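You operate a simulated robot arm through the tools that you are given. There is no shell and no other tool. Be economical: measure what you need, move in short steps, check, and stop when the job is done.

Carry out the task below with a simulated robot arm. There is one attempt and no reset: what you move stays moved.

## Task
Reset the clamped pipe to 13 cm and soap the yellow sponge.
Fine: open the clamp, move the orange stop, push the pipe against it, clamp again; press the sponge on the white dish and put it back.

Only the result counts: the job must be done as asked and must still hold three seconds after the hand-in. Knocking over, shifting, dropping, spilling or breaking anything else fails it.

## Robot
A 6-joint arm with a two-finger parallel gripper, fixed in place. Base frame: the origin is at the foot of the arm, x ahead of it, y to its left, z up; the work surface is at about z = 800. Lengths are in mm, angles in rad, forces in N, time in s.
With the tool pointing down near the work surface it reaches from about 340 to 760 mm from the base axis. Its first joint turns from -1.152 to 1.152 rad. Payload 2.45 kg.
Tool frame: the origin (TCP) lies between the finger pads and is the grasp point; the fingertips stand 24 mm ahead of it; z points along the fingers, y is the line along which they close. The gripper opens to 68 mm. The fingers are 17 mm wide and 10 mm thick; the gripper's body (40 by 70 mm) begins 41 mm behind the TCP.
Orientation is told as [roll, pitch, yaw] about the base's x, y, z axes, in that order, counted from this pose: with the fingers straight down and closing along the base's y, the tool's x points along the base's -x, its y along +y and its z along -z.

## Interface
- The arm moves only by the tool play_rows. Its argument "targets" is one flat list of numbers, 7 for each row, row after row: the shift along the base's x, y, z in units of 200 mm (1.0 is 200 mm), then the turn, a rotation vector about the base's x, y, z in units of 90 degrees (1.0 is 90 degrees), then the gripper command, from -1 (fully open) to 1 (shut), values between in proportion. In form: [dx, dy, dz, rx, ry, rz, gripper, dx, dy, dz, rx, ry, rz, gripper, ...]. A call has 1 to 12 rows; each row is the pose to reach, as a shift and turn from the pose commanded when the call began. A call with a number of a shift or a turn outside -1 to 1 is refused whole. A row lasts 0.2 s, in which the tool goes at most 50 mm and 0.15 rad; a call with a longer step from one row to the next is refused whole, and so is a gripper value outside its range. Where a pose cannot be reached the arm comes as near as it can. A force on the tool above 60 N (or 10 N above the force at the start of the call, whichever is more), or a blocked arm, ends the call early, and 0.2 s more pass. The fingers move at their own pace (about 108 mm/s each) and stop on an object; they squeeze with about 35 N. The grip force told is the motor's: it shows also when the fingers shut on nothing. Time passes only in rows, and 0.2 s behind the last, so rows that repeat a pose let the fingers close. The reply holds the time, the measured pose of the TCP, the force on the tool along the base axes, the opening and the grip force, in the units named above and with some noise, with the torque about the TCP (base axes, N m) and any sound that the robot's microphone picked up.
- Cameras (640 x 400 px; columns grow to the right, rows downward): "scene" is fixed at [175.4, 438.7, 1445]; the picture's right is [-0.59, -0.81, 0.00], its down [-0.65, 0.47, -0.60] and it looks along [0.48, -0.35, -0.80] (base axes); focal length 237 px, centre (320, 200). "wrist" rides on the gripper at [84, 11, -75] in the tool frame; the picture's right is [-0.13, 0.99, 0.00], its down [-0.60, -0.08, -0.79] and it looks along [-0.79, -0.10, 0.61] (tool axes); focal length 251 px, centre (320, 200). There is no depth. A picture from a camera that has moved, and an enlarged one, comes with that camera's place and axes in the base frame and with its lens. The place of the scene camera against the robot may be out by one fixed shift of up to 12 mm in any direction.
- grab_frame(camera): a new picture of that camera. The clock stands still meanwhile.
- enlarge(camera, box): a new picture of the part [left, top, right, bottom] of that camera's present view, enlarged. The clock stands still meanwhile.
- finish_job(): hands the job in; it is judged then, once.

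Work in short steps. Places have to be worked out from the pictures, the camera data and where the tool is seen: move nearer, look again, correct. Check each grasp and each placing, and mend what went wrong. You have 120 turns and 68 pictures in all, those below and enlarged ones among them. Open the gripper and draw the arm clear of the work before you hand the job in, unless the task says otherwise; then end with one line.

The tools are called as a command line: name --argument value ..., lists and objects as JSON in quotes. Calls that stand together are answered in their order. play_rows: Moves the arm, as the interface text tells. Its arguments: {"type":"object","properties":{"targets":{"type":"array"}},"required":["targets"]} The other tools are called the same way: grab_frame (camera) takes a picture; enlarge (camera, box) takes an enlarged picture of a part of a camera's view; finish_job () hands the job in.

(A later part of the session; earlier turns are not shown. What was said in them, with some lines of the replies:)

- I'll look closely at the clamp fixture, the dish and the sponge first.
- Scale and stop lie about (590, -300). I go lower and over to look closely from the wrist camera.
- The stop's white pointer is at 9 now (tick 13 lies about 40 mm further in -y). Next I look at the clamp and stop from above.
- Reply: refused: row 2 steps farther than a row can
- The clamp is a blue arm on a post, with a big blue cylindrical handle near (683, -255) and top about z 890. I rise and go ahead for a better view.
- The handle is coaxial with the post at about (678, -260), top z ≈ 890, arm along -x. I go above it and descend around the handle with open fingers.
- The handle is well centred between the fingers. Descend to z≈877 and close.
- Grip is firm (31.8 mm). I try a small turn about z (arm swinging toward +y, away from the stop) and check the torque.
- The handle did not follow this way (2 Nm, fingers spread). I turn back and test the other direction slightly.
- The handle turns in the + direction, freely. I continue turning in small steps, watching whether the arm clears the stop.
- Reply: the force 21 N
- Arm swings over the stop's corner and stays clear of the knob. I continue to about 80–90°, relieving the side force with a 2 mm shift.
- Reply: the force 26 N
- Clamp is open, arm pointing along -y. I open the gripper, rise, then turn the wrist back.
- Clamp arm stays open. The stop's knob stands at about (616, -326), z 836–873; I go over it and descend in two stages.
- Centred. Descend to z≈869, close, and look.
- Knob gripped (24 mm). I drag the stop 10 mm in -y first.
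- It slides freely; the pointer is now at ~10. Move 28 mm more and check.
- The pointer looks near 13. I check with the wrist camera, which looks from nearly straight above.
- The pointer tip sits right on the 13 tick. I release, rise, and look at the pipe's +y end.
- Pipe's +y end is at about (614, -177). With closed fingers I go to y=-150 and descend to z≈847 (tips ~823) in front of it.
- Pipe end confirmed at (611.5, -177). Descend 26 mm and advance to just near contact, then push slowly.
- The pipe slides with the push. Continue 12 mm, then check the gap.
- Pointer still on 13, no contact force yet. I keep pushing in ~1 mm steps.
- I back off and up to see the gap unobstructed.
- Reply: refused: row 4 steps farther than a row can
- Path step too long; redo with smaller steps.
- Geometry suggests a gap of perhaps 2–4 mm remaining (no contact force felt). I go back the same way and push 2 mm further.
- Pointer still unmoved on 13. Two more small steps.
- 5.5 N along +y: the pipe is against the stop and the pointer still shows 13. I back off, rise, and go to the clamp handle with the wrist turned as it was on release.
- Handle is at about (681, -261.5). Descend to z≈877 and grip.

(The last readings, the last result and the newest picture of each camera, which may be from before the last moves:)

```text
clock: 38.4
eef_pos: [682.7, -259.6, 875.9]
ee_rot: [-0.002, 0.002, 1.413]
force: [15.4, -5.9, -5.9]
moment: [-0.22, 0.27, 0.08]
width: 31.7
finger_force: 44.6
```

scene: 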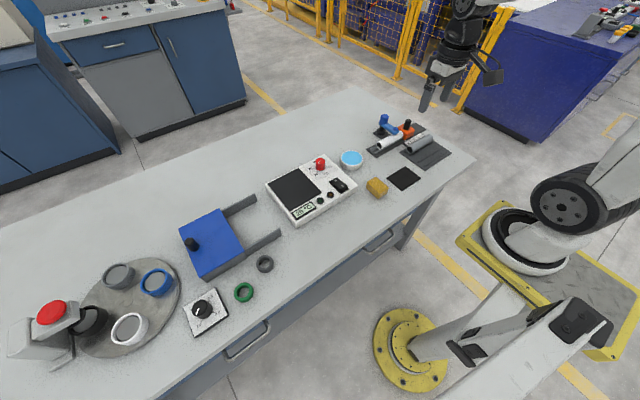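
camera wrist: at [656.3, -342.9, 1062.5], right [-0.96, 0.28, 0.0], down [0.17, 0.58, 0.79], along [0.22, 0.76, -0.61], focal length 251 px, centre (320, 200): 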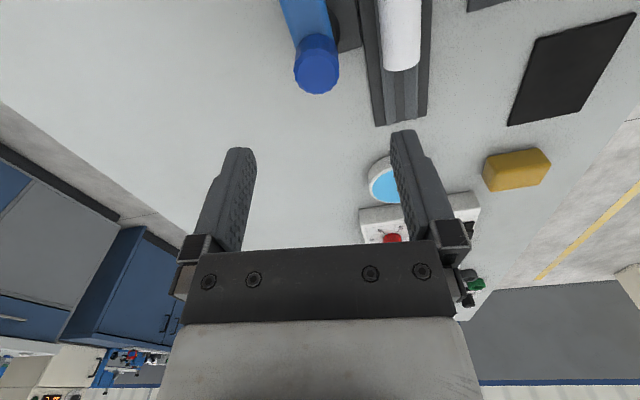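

Gripped. Turn the arm back over the pipe (−81°), shifting slightly to stay on the axis.

play_rows --targets '[-0.002, -0.002, 0, 0, 0, -0.08, 1, -0.004, -0.002, 0, 0, 0, -0.16, 1, -0.005, -0.003, 0, 0, 0, -0.24, 1, -0.006, -0.003, 0, 0, 0, -0.32, 1, -0.007, -0.003, 0, 0, 0, -0.4, 1, -0.008, -0.003, 0, 0, 0, -0.48, 1, -0.009, -0.003, 0, 0, 0, -0.56, 1, -0.01, -0.002, 0, 0, 0, -0.64, 1, -0.011, -0.001, 0, 0, 0, -0.72, 1, -0.011, 0, 0, 0, 0, -0.8, 1, -0.011, 0, 0, 0, 0, -0.8, 1]'

enlarge --camera "scene" --box '[360, 95, 440, 145]'

```text
clock: 40.8
eef_pos: [681.1, -259.9, 877.4]
ee_rot: [-0.005, -0.008, 0.157]
force: [34.5, 7.9, -1.1]
moment: [0.56, -0.23, 0.0]
width: 31.7
finger_force: 44.6
```

```text
8.00 times, centred on (400, 120) of scene
camera zoom: at [176.3, 438.9, 1444.8], right [-0.59, -0.81, 0.0], down [-0.65, 0.47, -0.6], along [0.48, -0.35, -0.8], focal length 1899 px, centre (-320, 840)
```

zoom: 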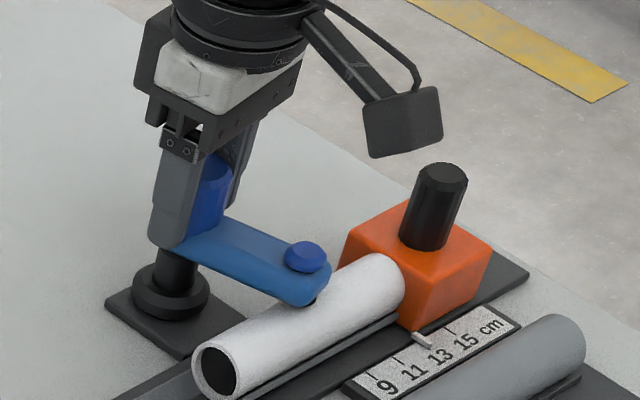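

Almost there; finish the last 9° plus a bit, relieving the x force.

play_rows --targets '[0.015, 0.002, 0, 0, 0, 0, 1, 0.015, 0.002, 0, 0, 0, -0.05, 1, 0.015, 0.002, 0, 0, 0, -0.1, 1, 0.015, 0.002, 0, 0, 0, -0.12, 1, 0.015, 0.002, 0, 0, 0, -0.12, 1]'

enlarge --camera "scene" --box '[360, 95, 440, 145]'

```text
clock: 42.0
eef_pos: [682.6, -260.1, 877.6]
ee_rot: [0.001, 0.0, -0.032]
force: [7.7, 12.8, 14.3]
moment: [0.31, -0.51, -0.02]
width: 31.7
finger_force: 44.7
```

```text
8.00 times, centred on (400, 120) of scene
camera zoom: at [175.2, 439.1, 1444.8], right [-0.59, -0.81, 0.0], down [-0.65, 0.47, -0.6], along [0.48, -0.35, -0.8], focal length 1899 px, centre (-320, 840)
```

zoom: 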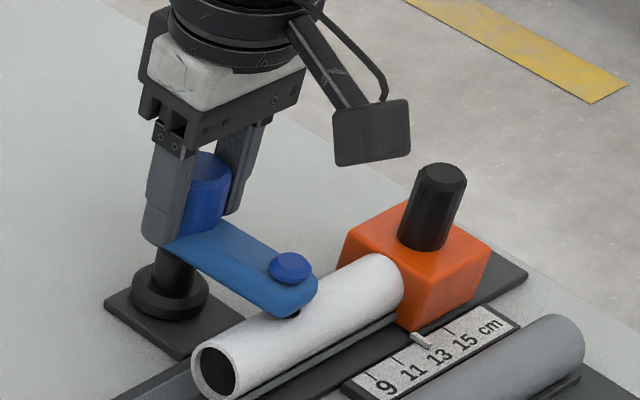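

Arm is nearly in its original place. Turn a little further until it resists.

play_rows --targets '[0, -0.005, 0, 0, 0, -0.04, 1, 0, -0.005, 0, 0, 0, -0.08, 1, 0, -0.005, 0, 0, 0, -0.08, 1]'

enlarge --camera "scene" --box '[360, 105, 440, 155]'

```text
clock: 42.8
eef_pos: [680.5, -259.8, 877.9]
ee_rot: [0.002, 0.003, -0.155]
force: [-1.0, 16.5, 18.4]
moment: [0.35, 0.62, 1.5]
width: 32.3
finger_force: 44.5
```

```text
8.00 times, centred on (400, 130) of scene
camera zoom: at [175.0, 439.3, 1444.8], right [-0.59, -0.81, 0.0], down [-0.65, 0.47, -0.6], along [0.48, -0.35, -0.8], focal length 1899 px, centre (-320, 760)
```

zoom: 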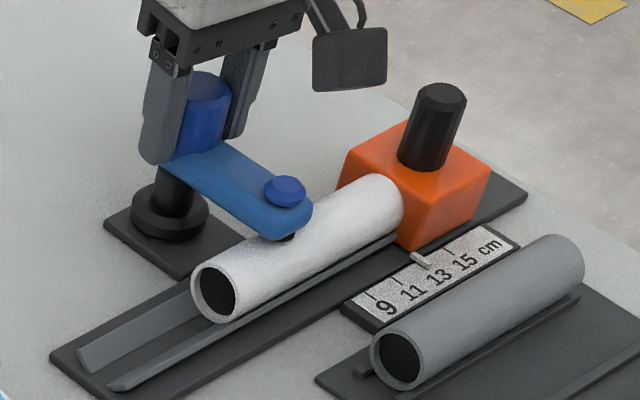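

Resistance 1.5 Nm and the arm is exactly at its original place: clamped. Open and rise, then check stop and pipe.

play_rows --targets '[0, 0, 0, 0, 0, 0.05, 1, 0, 0, 0, 0, 0, 0.05, 0, 0, 0, 0, 0, 0, 0.05, -1, 0, 0, 0, 0, 0, 0.05, -1, 0, 0, 0.2, 0, 0, 0.05, -1, 0, 0, 0.4, 0, 0, 0.05, -1, -0.1, 0, 0.55, 0, 0, 0.08, -1, -0.3, 0, 0.55, 0, 0, 0.1, -1, -0.5, -0.1, 0.55, 0, 0, 0.1, -1, -0.6, -0.2, 0.55, 0, 0, 0.1, -1, -0.6, -0.2, 0.55, 0, 0, 0.1, -1]'

enlarge --camera "scene" --box '[360, 105, 440, 155]'

grab_frame --camera "wrist"

```text
clock: 45.2
eef_pos: [561.9, -301.7, 987.6]
ee_rot: [0.0, -0.001, 0.001]
force: [-0.2, -0.4, 0.7]
moment: [-0.02, -0.02, 0.01]
width: 68.2
finger_force: 0.1
```

```text
8.00 times, centred on (400, 130) of scene
camera zoom: at [175.4, 438.7, 1445.0], right [-0.59, -0.81, 0.0], down [-0.65, 0.47, -0.6], along [0.48, -0.35, -0.8], focal length 1899 px, centre (-320, 760)
```

zoom: 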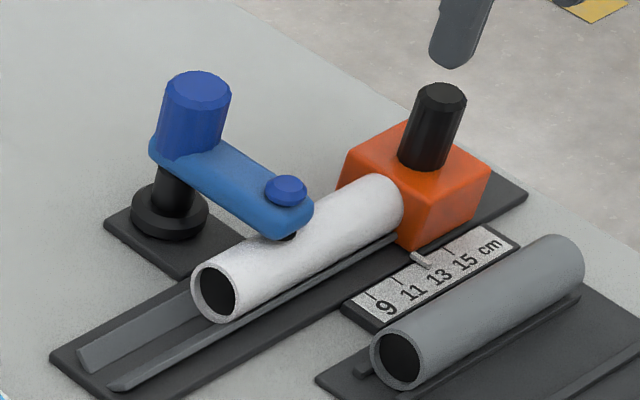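

```text
23 pictures are left
camera wrist: at [477.6, -292.5, 1061.5], right [0.13, 0.99, 0.0], down [0.6, -0.08, 0.79], along [0.79, -0.1, -0.61], focal length 251 px, centre (320, 200)
```

wrist: 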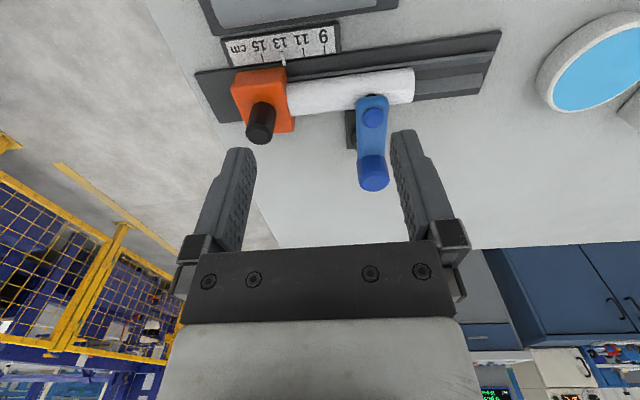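

Pipe against the stop at 13 and clamped. Now the sponge, roughly at (466, -16): move over there to look.

play_rows --targets '[-0.13, 0.18, 0, 0, 0, 0, -1, -0.26, 0.36, 0, 0, 0, 0, -1, -0.4, 0.54, 0, 0, 0, 0, -1, -0.5, 0.72, 0, 0, 0, 0, -1, -0.6, 0.9, 0, 0, 0, 0, -1, -0.66, 1.0, 0, 0, 0, 0, -1]'

play_rows --targets '[0, 0.2, 0, 0, 0, 0, -1, 0, 0.35, 0, 0, 0, 0, -1, 0, 0.35, 0, 0, 0, 0, -1]'

grab_frame --camera "wrist"

enlarge --camera "scene" --box '[330, 140, 426, 200]'

```text
clock: 46.6
eef_pos: [431.9, -102.2, 987.1]
ee_rot: [0.0, 0.001, 0.001]
force: [0.0, -0.1, 0.0]
moment: [0.0, 0.03, -0.01]
width: 67.8
finger_force: 0.1
```

```text
clock: 47.4
eef_pos: [431.7, -32.0, 987.6]
ee_rot: [0.001, 0.0, 0.001]
force: [0.1, 1.5, -0.9]
moment: [0.03, 0.01, 0.01]
width: 67.9
finger_force: 0.0
```

```text
22 pictures are left
camera wrist: at [347.2, -21.8, 1062.5], right [0.13, 0.99, 0.0], down [0.6, -0.08, 0.79], along [0.79, -0.1, -0.61], focal length 251 px, centre (320, 200)
```

wrist: 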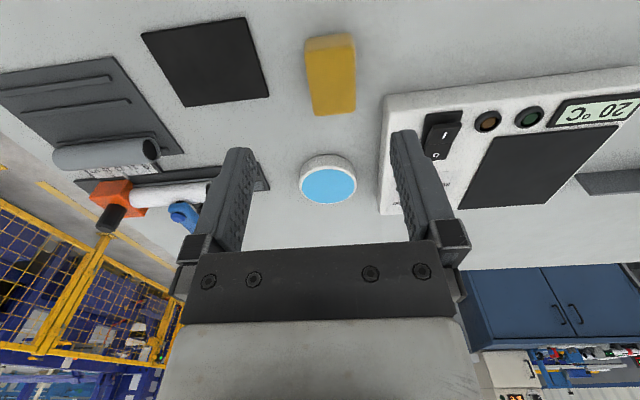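

```text
6.67 times, centred on (378, 170) of scene
camera zoom: at [175.4, 438.7, 1445.0], right [-0.59, -0.81, 0.0], down [-0.65, 0.47, -0.6], along [0.48, -0.35, -0.8], focal length 1582 px, centre (-67, 400)
```

zoom: 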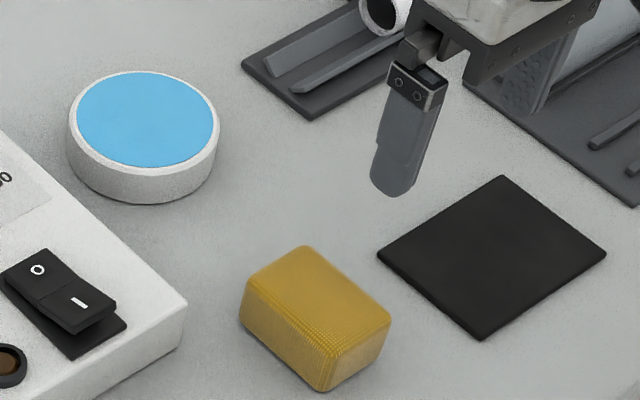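

Sponge top face spans about x 437–504, y -46…-3, top z≈830. I go above it and check centring.

play_rows --targets '[0.1, 0.02, -0.15, 0, 0, 0, -1, 0.19, 0.035, -0.3, 0, 0, 0, -1, 0.19, 0.035, -0.4, 0, 0, 0, -1, 0.19, 0.035, -0.4, 0, 0, 0, -1]'

grab_frame --camera "wrist"

enlarge --camera "scene" --box '[338, 145, 418, 195]'

```text
clock: 48.4
eef_pos: [468.2, -24.4, 908.2]
ee_rot: [-0.001, 0.0, 0.0]
force: [0.7, 0.4, 0.0]
moment: [-0.02, 0.0, 0.01]
width: 68.2
finger_force: 0.1
```

```text
20 pictures are left
camera wrist: at [383.9, -15.1, 982.4], right [0.13, 0.99, 0.0], down [0.6, -0.08, 0.79], along [0.79, -0.1, -0.61], focal length 251 px, centre (320, 200)
```

wrist: 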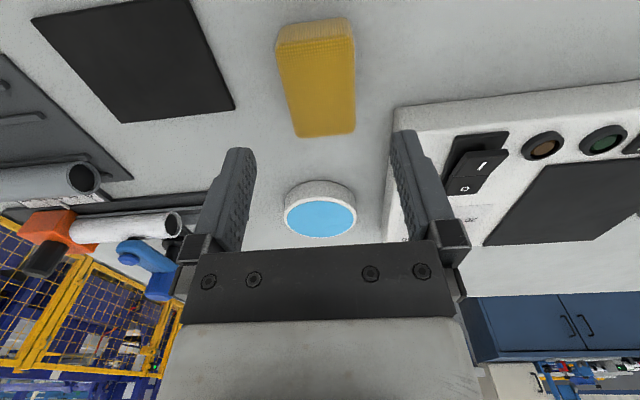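

```text
8.00 times, centred on (378, 170) of scene
camera zoom: at [175.4, 438.7, 1445.0], right [-0.59, -0.81, 0.0], down [-0.65, 0.47, -0.6], along [0.48, -0.35, -0.8], focal length 1899 px, centre (-144, 440)
```

zoom: 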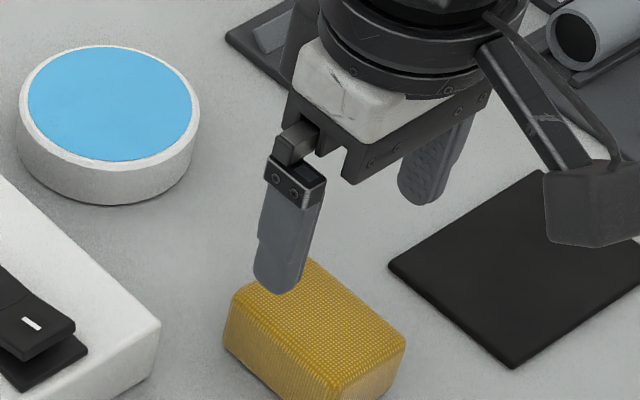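

Sponge centre about (471, -25), 43 mm across y. I narrow the fingers to ~58 mm (controller box is close at y≈23) and descend to z≈837, then close.

play_rows --targets '[0.012, -0.004, -0.1, 0, 0, 0, -0.7, 0.012, -0.004, -0.25, 0, 0, 0, -0.7, 0.012, -0.004, -0.35, 0, 0, 0, -0.7, 0.012, -0.004, -0.35, 0, 0, 0, -0.7]'

enlarge --camera "scene" --box '[338, 145, 418, 195]'

```text
clock: 49.4
eef_pos: [471.6, -26.7, 837.6]
ee_rot: [0.0, 0.0, 0.0]
force: [0.1, -0.3, 0.3]
moment: [-0.02, -0.03, -0.02]
width: 58.1
finger_force: 0.0
```

```text
8.00 times, centred on (378, 170) of scene
camera zoom: at [175.4, 438.7, 1445.0], right [-0.59, -0.81, 0.0], down [-0.65, 0.47, -0.6], along [0.48, -0.35, -0.8], focal length 1899 px, centre (-144, 440)
```

zoom: 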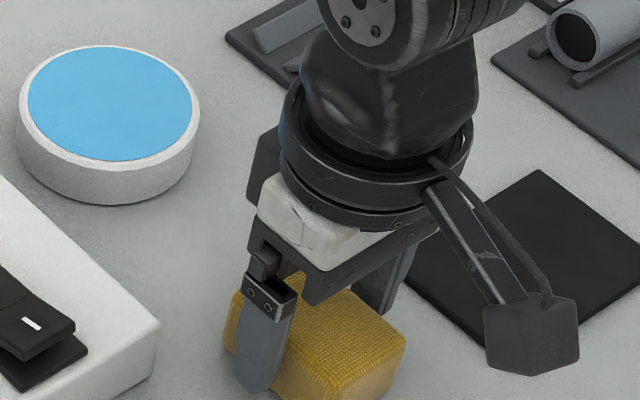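

Fingers straddle the sponge. Close and lift a little.

play_rows --targets '[0, 0, 0, 0, 0, 0, 1, 0, 0, 0, 0, 0, 0, 1, 0, 0, 0, 0, 0, 0, 1]'

play_rows --targets '[0, 0, 0.1, 0, 0, 0, 1, 0, 0, 0.25, 0, 0, 0, 1, 0, 0, 0.4, 0, 0, 0, 1, 0, 0, 0.4, 0, 0, 0, 1]'

grab_frame --camera "wrist"

enlarge --camera "scene" --box '[330, 130, 426, 190]'

```text
clock: 50.2
eef_pos: [471.0, -25.2, 838.2]
ee_rot: [0.0, 0.0, 0.001]
force: [0.3, 1.0, -1.1]
moment: [-0.01, 0.01, 0.02]
width: 44.0
finger_force: 35.6
```

```text
clock: 51.2
eef_pos: [472.7, -25.1, 917.6]
ee_rot: [0.0, -0.001, 0.0]
force: [-0.4, 0.5, -0.7]
moment: [0.01, 0.01, 0.03]
width: 43.7
finger_force: 35.4
```

```text
17 pictures are left
camera wrist: at [387.1, -15.1, 993.0], right [0.13, 0.99, 0.0], down [0.6, -0.08, 0.79], along [0.79, -0.1, -0.61], focal length 251 px, centre (320, 200)
```

wrist: 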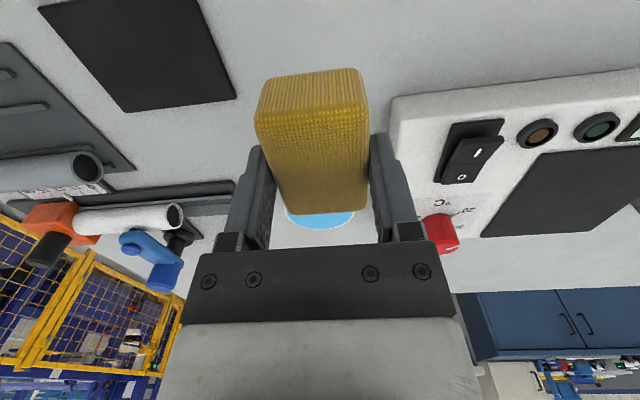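

```text
6.67 times, centred on (378, 160) of scene
camera zoom: at [175.4, 438.7, 1445.0], right [-0.59, -0.81, 0.0], down [-0.65, 0.47, -0.6], along [0.48, -0.35, -0.8], focal length 1582 px, centre (-67, 467)
```

zoom: 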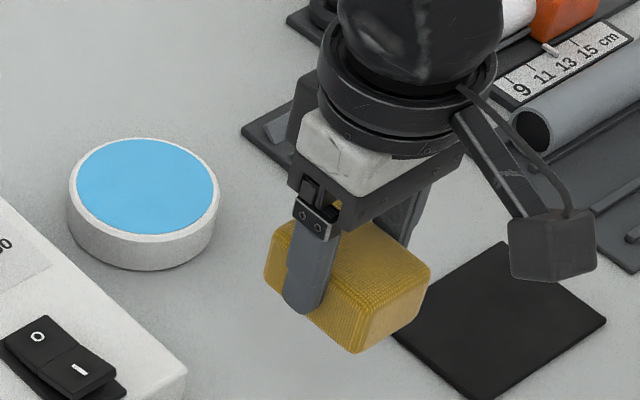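

Sponge held (43.8 mm), bottom about 38 mm below the TCP. Dish centre is about (620.5, -43), top z≈828; I carry the sponge above it.

play_rows --targets '[0.15, -0.02, 0.05, 0, 0, 0, 1, 0.35, -0.04, 0.05, 0, 0, 0, 1, 0.55, -0.07, 0.05, 0, 0, 0, 1, 0.7475, -0.089, 0.05, 0, 0, 0, 1, 0.7475, -0.089, 0, 0, 0, 0, 1, 0.7475, -0.089, -0.1, 0, 0, 0, 1, 0.7475, -0.089, -0.1, 0, 0, 0, 1]'

enlarge --camera "scene" --box '[310, 115, 406, 175]'

grab_frame --camera "wrist"

```text
clock: 52.8
eef_pos: [618.5, -43.2, 896.4]
ee_rot: [0.0, 0.0, 0.001]
force: [0.3, 0.3, -0.7]
moment: [0.02, -0.01, -0.03]
width: 44.1
finger_force: 35.1
```

```text
6.67 times, centred on (358, 145) of scene
camera zoom: at [175.4, 438.7, 1445.0], right [-0.59, -0.81, 0.0], down [-0.65, 0.47, -0.6], along [0.48, -0.35, -0.8], focal length 1582 px, centre (67, 567)
```

zoom: 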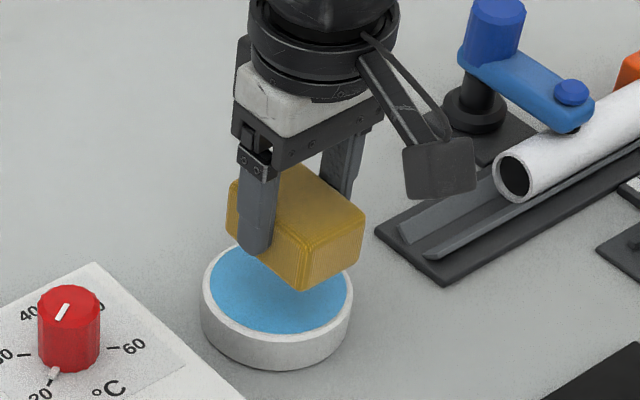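

```text
14 pictures are left
camera wrist: at [534.5, -33.3, 972.5], right [0.13, 0.99, 0.0], down [0.6, -0.08, 0.79], along [0.79, -0.1, -0.61], focal length 251 px, centre (320, 200)
```

wrist: 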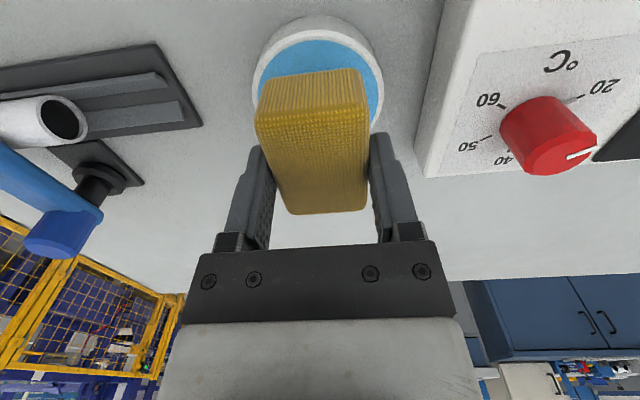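

Dish centre seems near (622.5, -42); nudge +2/+1.5 mm and lower in small steps until contact.

play_rows --targets '[0.01, 0.007, -0.05, 0, 0, 0, 1, 0.01, 0.007, -0.1, 0, 0, 0, 1, 0.01, 0.007, -0.12, 0, 0, 0, 1, 0.01, 0.007, -0.13, 0, 0, 0, 1]'

enlarge --camera "scene" --box '[310, 115, 406, 175]'

```text
clock: 53.8
eef_pos: [620.8, -42.7, 870.5]
ee_rot: [0.0, 0.0, 0.0]
force: [0.5, 0.1, 0.1]
moment: [-0.01, 0.01, -0.04]
width: 44.3
finger_force: 34.8
```

```text
6.67 times, centred on (358, 145) of scene
camera zoom: at [175.4, 438.7, 1445.0], right [-0.59, -0.81, 0.0], down [-0.65, 0.47, -0.6], along [0.48, -0.35, -0.8], focal length 1582 px, centre (67, 567)
```

zoom: 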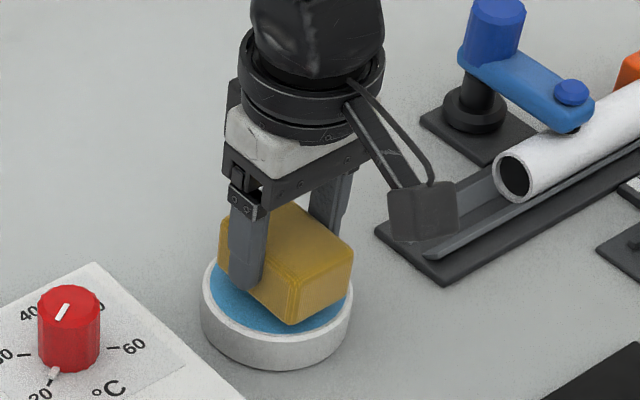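

Well centred. Lower in 2 mm steps to press.

play_rows --targets '[0, 0, -0.01, 0, 0, 0, 1, 0, 0, -0.02, 0, 0, 0, 1, 0, 0, -0.02, 0, 0, 0, 1]'

play_rows --targets '[0, 0, -0.01, 0, 0, 0, 1, 0, 0, -0.02, 0, 0, 0, 1, 0, 0, -0.02, 0, 0, 0, 1]'

```text
clock: 54.6
eef_pos: [621.3, -42.0, 867.9]
ee_rot: [0.0, 0.001, -0.001]
force: [0.6, -0.2, -1.2]
moment: [-0.01, -0.02, 0.0]
width: 43.8
finger_force: 35.2
```

```text
clock: 55.4
eef_pos: [621.0, -42.7, 863.3]
ee_rot: [0.0, 0.0, 0.001]
force: [-3.4, -0.8, 13.2]
moment: [-0.06, 0.31, 0.02]
width: 43.9
finger_force: 34.9
```

Contact with 13 N. Press 1 mm more and hold about a second.

play_rows --targets '[0, 0, -0.006, 0, 0, 0, 1, 0, 0, -0.006, 0, 0, 0, 1, 0, 0, -0.006, 0, 0, 0, 1, 0, 0, -0.006, 0, 0, 0, 1, 0, 0, -0.006, 0, 0, 0, 1]'

enlarge --camera "scene" --box '[310, 115, 406, 175]'

```text
clock: 56.6
eef_pos: [623.3, -41.6, 863.3]
ee_rot: [0.0, -0.007, 0.0]
force: [-2.8, 0.8, 29.3]
moment: [0.05, 0.18, -0.03]
width: 44.2
finger_force: 34.3
```

```text
6.67 times, centred on (358, 145) of scene
camera zoom: at [174.8, 438.8, 1445.0], right [-0.59, -0.81, 0.0], down [-0.65, 0.47, -0.6], along [0.48, -0.35, -0.8], focal length 1582 px, centre (67, 567)
```

zoom: 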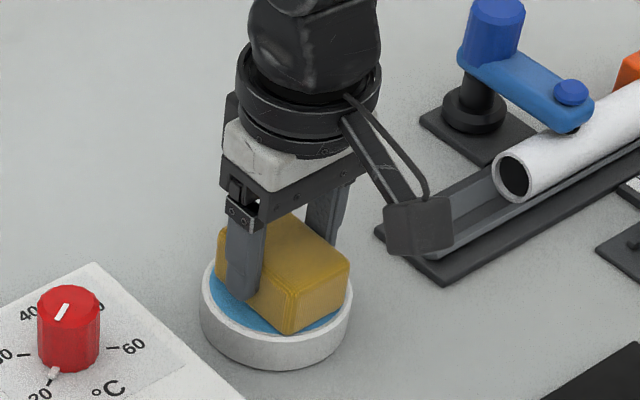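

Firm press (29 N). Lift straight up and inspect.

play_rows --targets '[0, 0, 0.04, 0, 0, 0, 1, 0, 0, 0.14, 0, 0, 0, 1, 0, 0, 0.3, 0, 0, 0, 1, 0, 0, 0.326, 0, 0, 0, 1, 0, 0, 0.326, 0, 0, 0, 1]'

enlarge --camera "scene" --box '[310, 105, 406, 165]'

```text
clock: 57.8
eef_pos: [620.8, -41.9, 926.5]
ee_rot: [-0.001, 0.001, 0.001]
force: [0.4, -0.1, -0.3]
moment: [0.0, 0.02, -0.03]
width: 43.9
finger_force: 34.6
```

```text
6.67 times, centred on (358, 135) of scene
camera zoom: at [175.4, 438.7, 1445.0], right [-0.59, -0.81, 0.0], down [-0.65, 0.47, -0.6], along [0.48, -0.35, -0.8], focal length 1582 px, centre (67, 633)
```

zoom: 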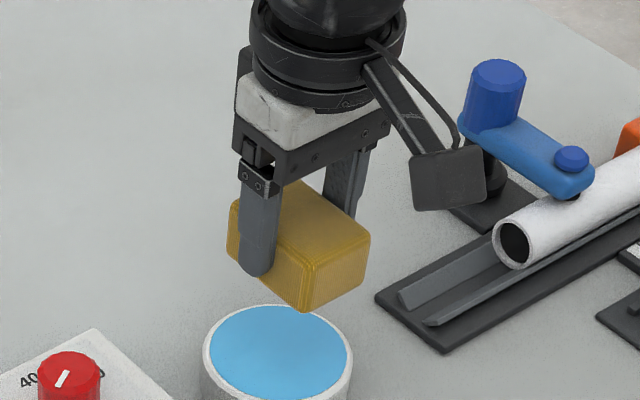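

Dish is undisturbed. Carry the sponge back above its original place and descend to near the table.

play_rows --targets '[-0.2, 0.02, 0, 0, 0, 0, 1, -0.4, 0.04, 0, 0, 0, 0, 1, -0.6, 0.06, 0, 0, 0, 0, 1, -0.7575, 0.082, 0, 0, 0, 0, 1, -0.7575, 0.082, -0.15, 0, 0, 0, 1, -0.7575, 0.082, -0.3, 0, 0, 0, 1, -0.7575, 0.082, -0.42, 0, 0, 0, 1, -0.7575, 0.082, -0.42, 0, 0, 0, 1]'

enlarge --camera "scene" --box '[338, 145, 418, 195]'

```text
clock: 59.6
eef_pos: [471.3, -24.4, 842.9]
ee_rot: [0.0, 0.0, 0.001]
force: [0.2, -0.6, -0.7]
moment: [0.01, -0.02, 0.02]
width: 43.9
finger_force: 35.3
```

```text
8.00 times, centred on (378, 170) of scene
camera zoom: at [175.4, 438.7, 1445.0], right [-0.59, -0.81, 0.0], down [-0.65, 0.47, -0.6], along [0.48, -0.35, -0.8], focal length 1899 px, centre (-144, 440)
```

zoom: 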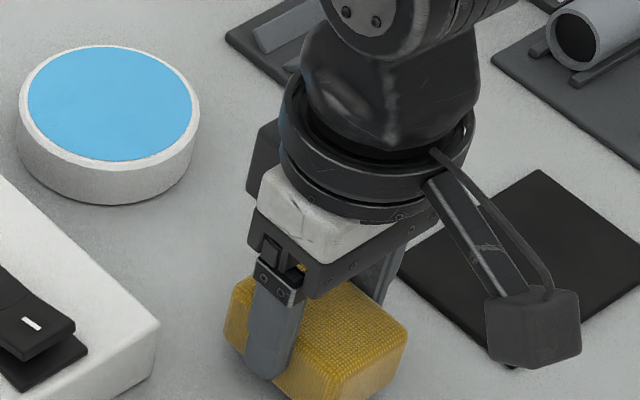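

Just above the table at the original spot. Lower in 2 mm steps to contact.

play_rows --targets '[0, 0, -0.01, 0, 0, 0, 1, 0, 0, -0.02, 0, 0, 0, 1, 0, 0, -0.025, 0, 0, 0, 1, 0, 0, -0.025, 0, 0, 0, 1]'

```text
clock: 60.6
eef_pos: [470.6, -25.5, 838.1]
ee_rot: [0.001, -0.001, 0.002]
force: [1.1, 0.3, 0.3]
moment: [-0.02, -0.01, 0.0]
width: 43.9
finger_force: 35.1
```

play_rows --targets '[0, 0, -0.006, 0, 0, 0, 1, 0, 0, -0.009, 0, 0, 0, 1, 0, 0, -0.009, 0, 0, 0, 1]'

```text
clock: 61.4
eef_pos: [471.3, -25.7, 837.9]
ee_rot: [-0.001, -0.001, 0.0]
force: [-5.6, -3.8, 29.4]
moment: [-0.11, 0.11, -0.01]
width: 44.0
finger_force: 35.1
```

Sponge is on the table. Ease off, open to ~58 mm, rise, then check.

play_rows --targets '[0, 0, 0.007, 0, 0, 0, 1, 0, 0, 0.007, 0, 0, 0, -0.5, 0, 0, 0.007, 0, 0, 0, -0.7, 0, 0, 0.007, 0, 0, 0, -0.7, 0, 0, 0.15, 0, 0, 0, -0.7, 0, 0, 0.35, 0, 0, 0, -0.7, 0, 0, 0.55, 0, 0, 0, -0.7, -0.2, 0, 0.7, 0, 0, 0, -1, -0.2, 0, 0.8, 0, 0, 0, -1]'

grab_frame --camera "scene"

enlarge --camera "scene" --box '[330, 95, 470, 205]'

grab_frame --camera "wrist"

```text
clock: 63.4
eef_pos: [430.1, -24.6, 997.8]
ee_rot: [0.0, 0.002, -0.001]
force: [0.1, 0.6, 0.1]
moment: [0.01, 0.02, 0.0]
width: 67.9
finger_force: 0.1
```

```text
9 pictures are left
```

scene: 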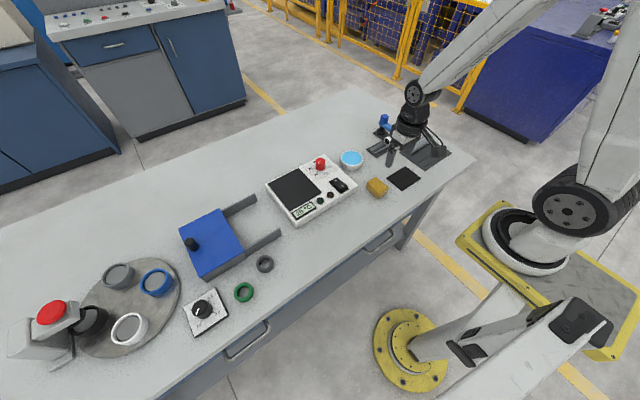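

```text
3.64 times, centred on (400, 150) of scene
camera zoom: at [175.4, 438.7, 1445.0], right [-0.59, -0.81, 0.0], down [-0.65, 0.47, -0.6], along [0.48, -0.35, -0.8], focal length 863 px, centre (29, 382)
```

zoom: 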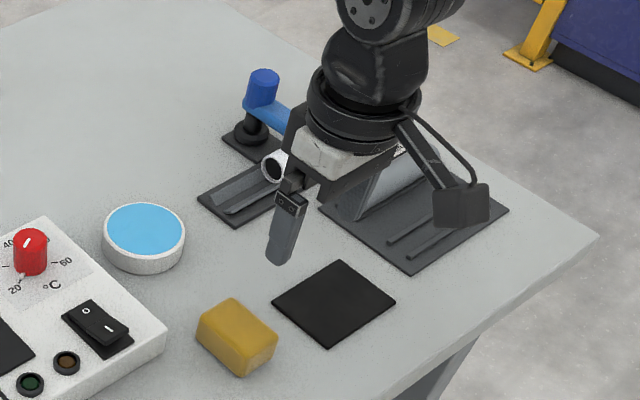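

```text
7 pictures are left
camera wrist: at [346.0, -15.1, 1073.4], right [0.13, 0.99, 0.0], down [0.6, -0.08, 0.79], along [0.79, -0.1, -0.61], focal length 251 px, centre (320, 200)
```

wrist: 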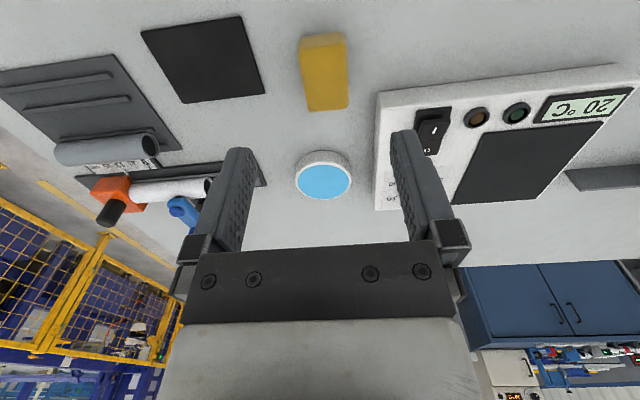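

Sponge is back in its exact place and the dish is unmoved. One last check of the fixture from above.

play_rows --targets '[0.1, -0.2, 0, 0, 0, 0, -1, 0.2, -0.4, 0, 0, 0, 0, -1, 0.3, -0.6, 0, 0, 0, 0, -1, 0.4, -0.8, 0, 0, 0, 0, -1, 0.5, -1, 0, 0, 0, 0, -1, 0.6, -1, 0, 0, 0, 0, -1]'

play_rows --targets '[0.05, -0.2, 0, 0, 0, 0, -1, 0.1, -0.4, -0.1, 0, 0, 0, -1, 0.1, -0.4, -0.1, 0, 0, 0, -1]'

enlarge --camera "wrist" --box '[240, 20, 400, 120]'

```text
clock: 64.8
eef_pos: [548.7, -226.6, 996.9]
ee_rot: [-0.001, 0.002, -0.001]
force: [-0.1, 0.8, -0.1]
moment: [0.0, 0.01, 0.0]
width: 68.2
finger_force: 0.1
```

```text
clock: 65.6
eef_pos: [569.9, -306.6, 976.0]
ee_rot: [0.001, 0.001, 0.0]
force: [-0.6, -0.4, -1.0]
moment: [0.02, 0.03, 0.01]
width: 68.0
finger_force: 0.0
```

```text
4.00 times, centred on (320, 70) of wrist
camera zoom: at [485.6, -296.7, 1050.8], right [0.13, 0.99, 0.0], down [0.6, -0.08, 0.79], along [0.79, -0.1, -0.61], focal length 1006 px, centre (320, 720)
```

zoom: 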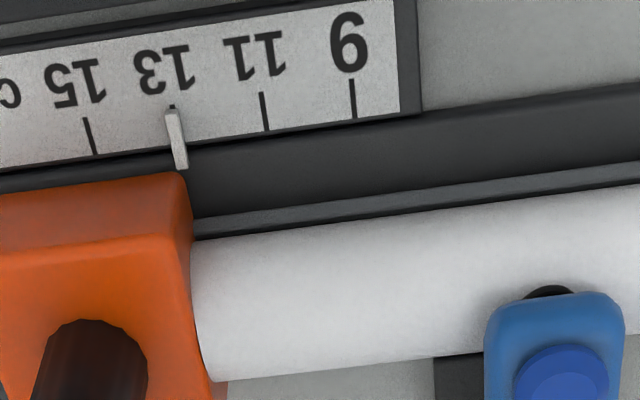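

The pipe touches the stop, the pointer is on 13, and the clamp pad is on the pipe. I raise the arm clear before handing in.

play_rows --targets '[-0.1, 0.1, 0.2, 0, 0, 0, -1, -0.25, 0.2, 0.35, 0, 0, 0, -1, -0.4, 0.3, 0.5, 0, 0, 0, -1, -0.5, 0.4, 0.65, 0, 0, 0, -1, -0.5, 0.4, 0.65, 0, 0, 0, -1]'

finish_job

```text
clock: 66.8
eef_pos: [469.9, -225.3, 1105.6]
ee_rot: [-0.001, 0.001, -0.001]
force: [0.3, 0.6, 0.5]
moment: [-0.01, -0.04, 0.01]
width: 68.0
finger_force: 0.1
```

```text
The job is handed in.
```

I set the stop to 13 cm, pushed the pipe against it and clamped it again. I also pressed the yellow sponge on the white dish and put it back in its original place; the job is handed in.
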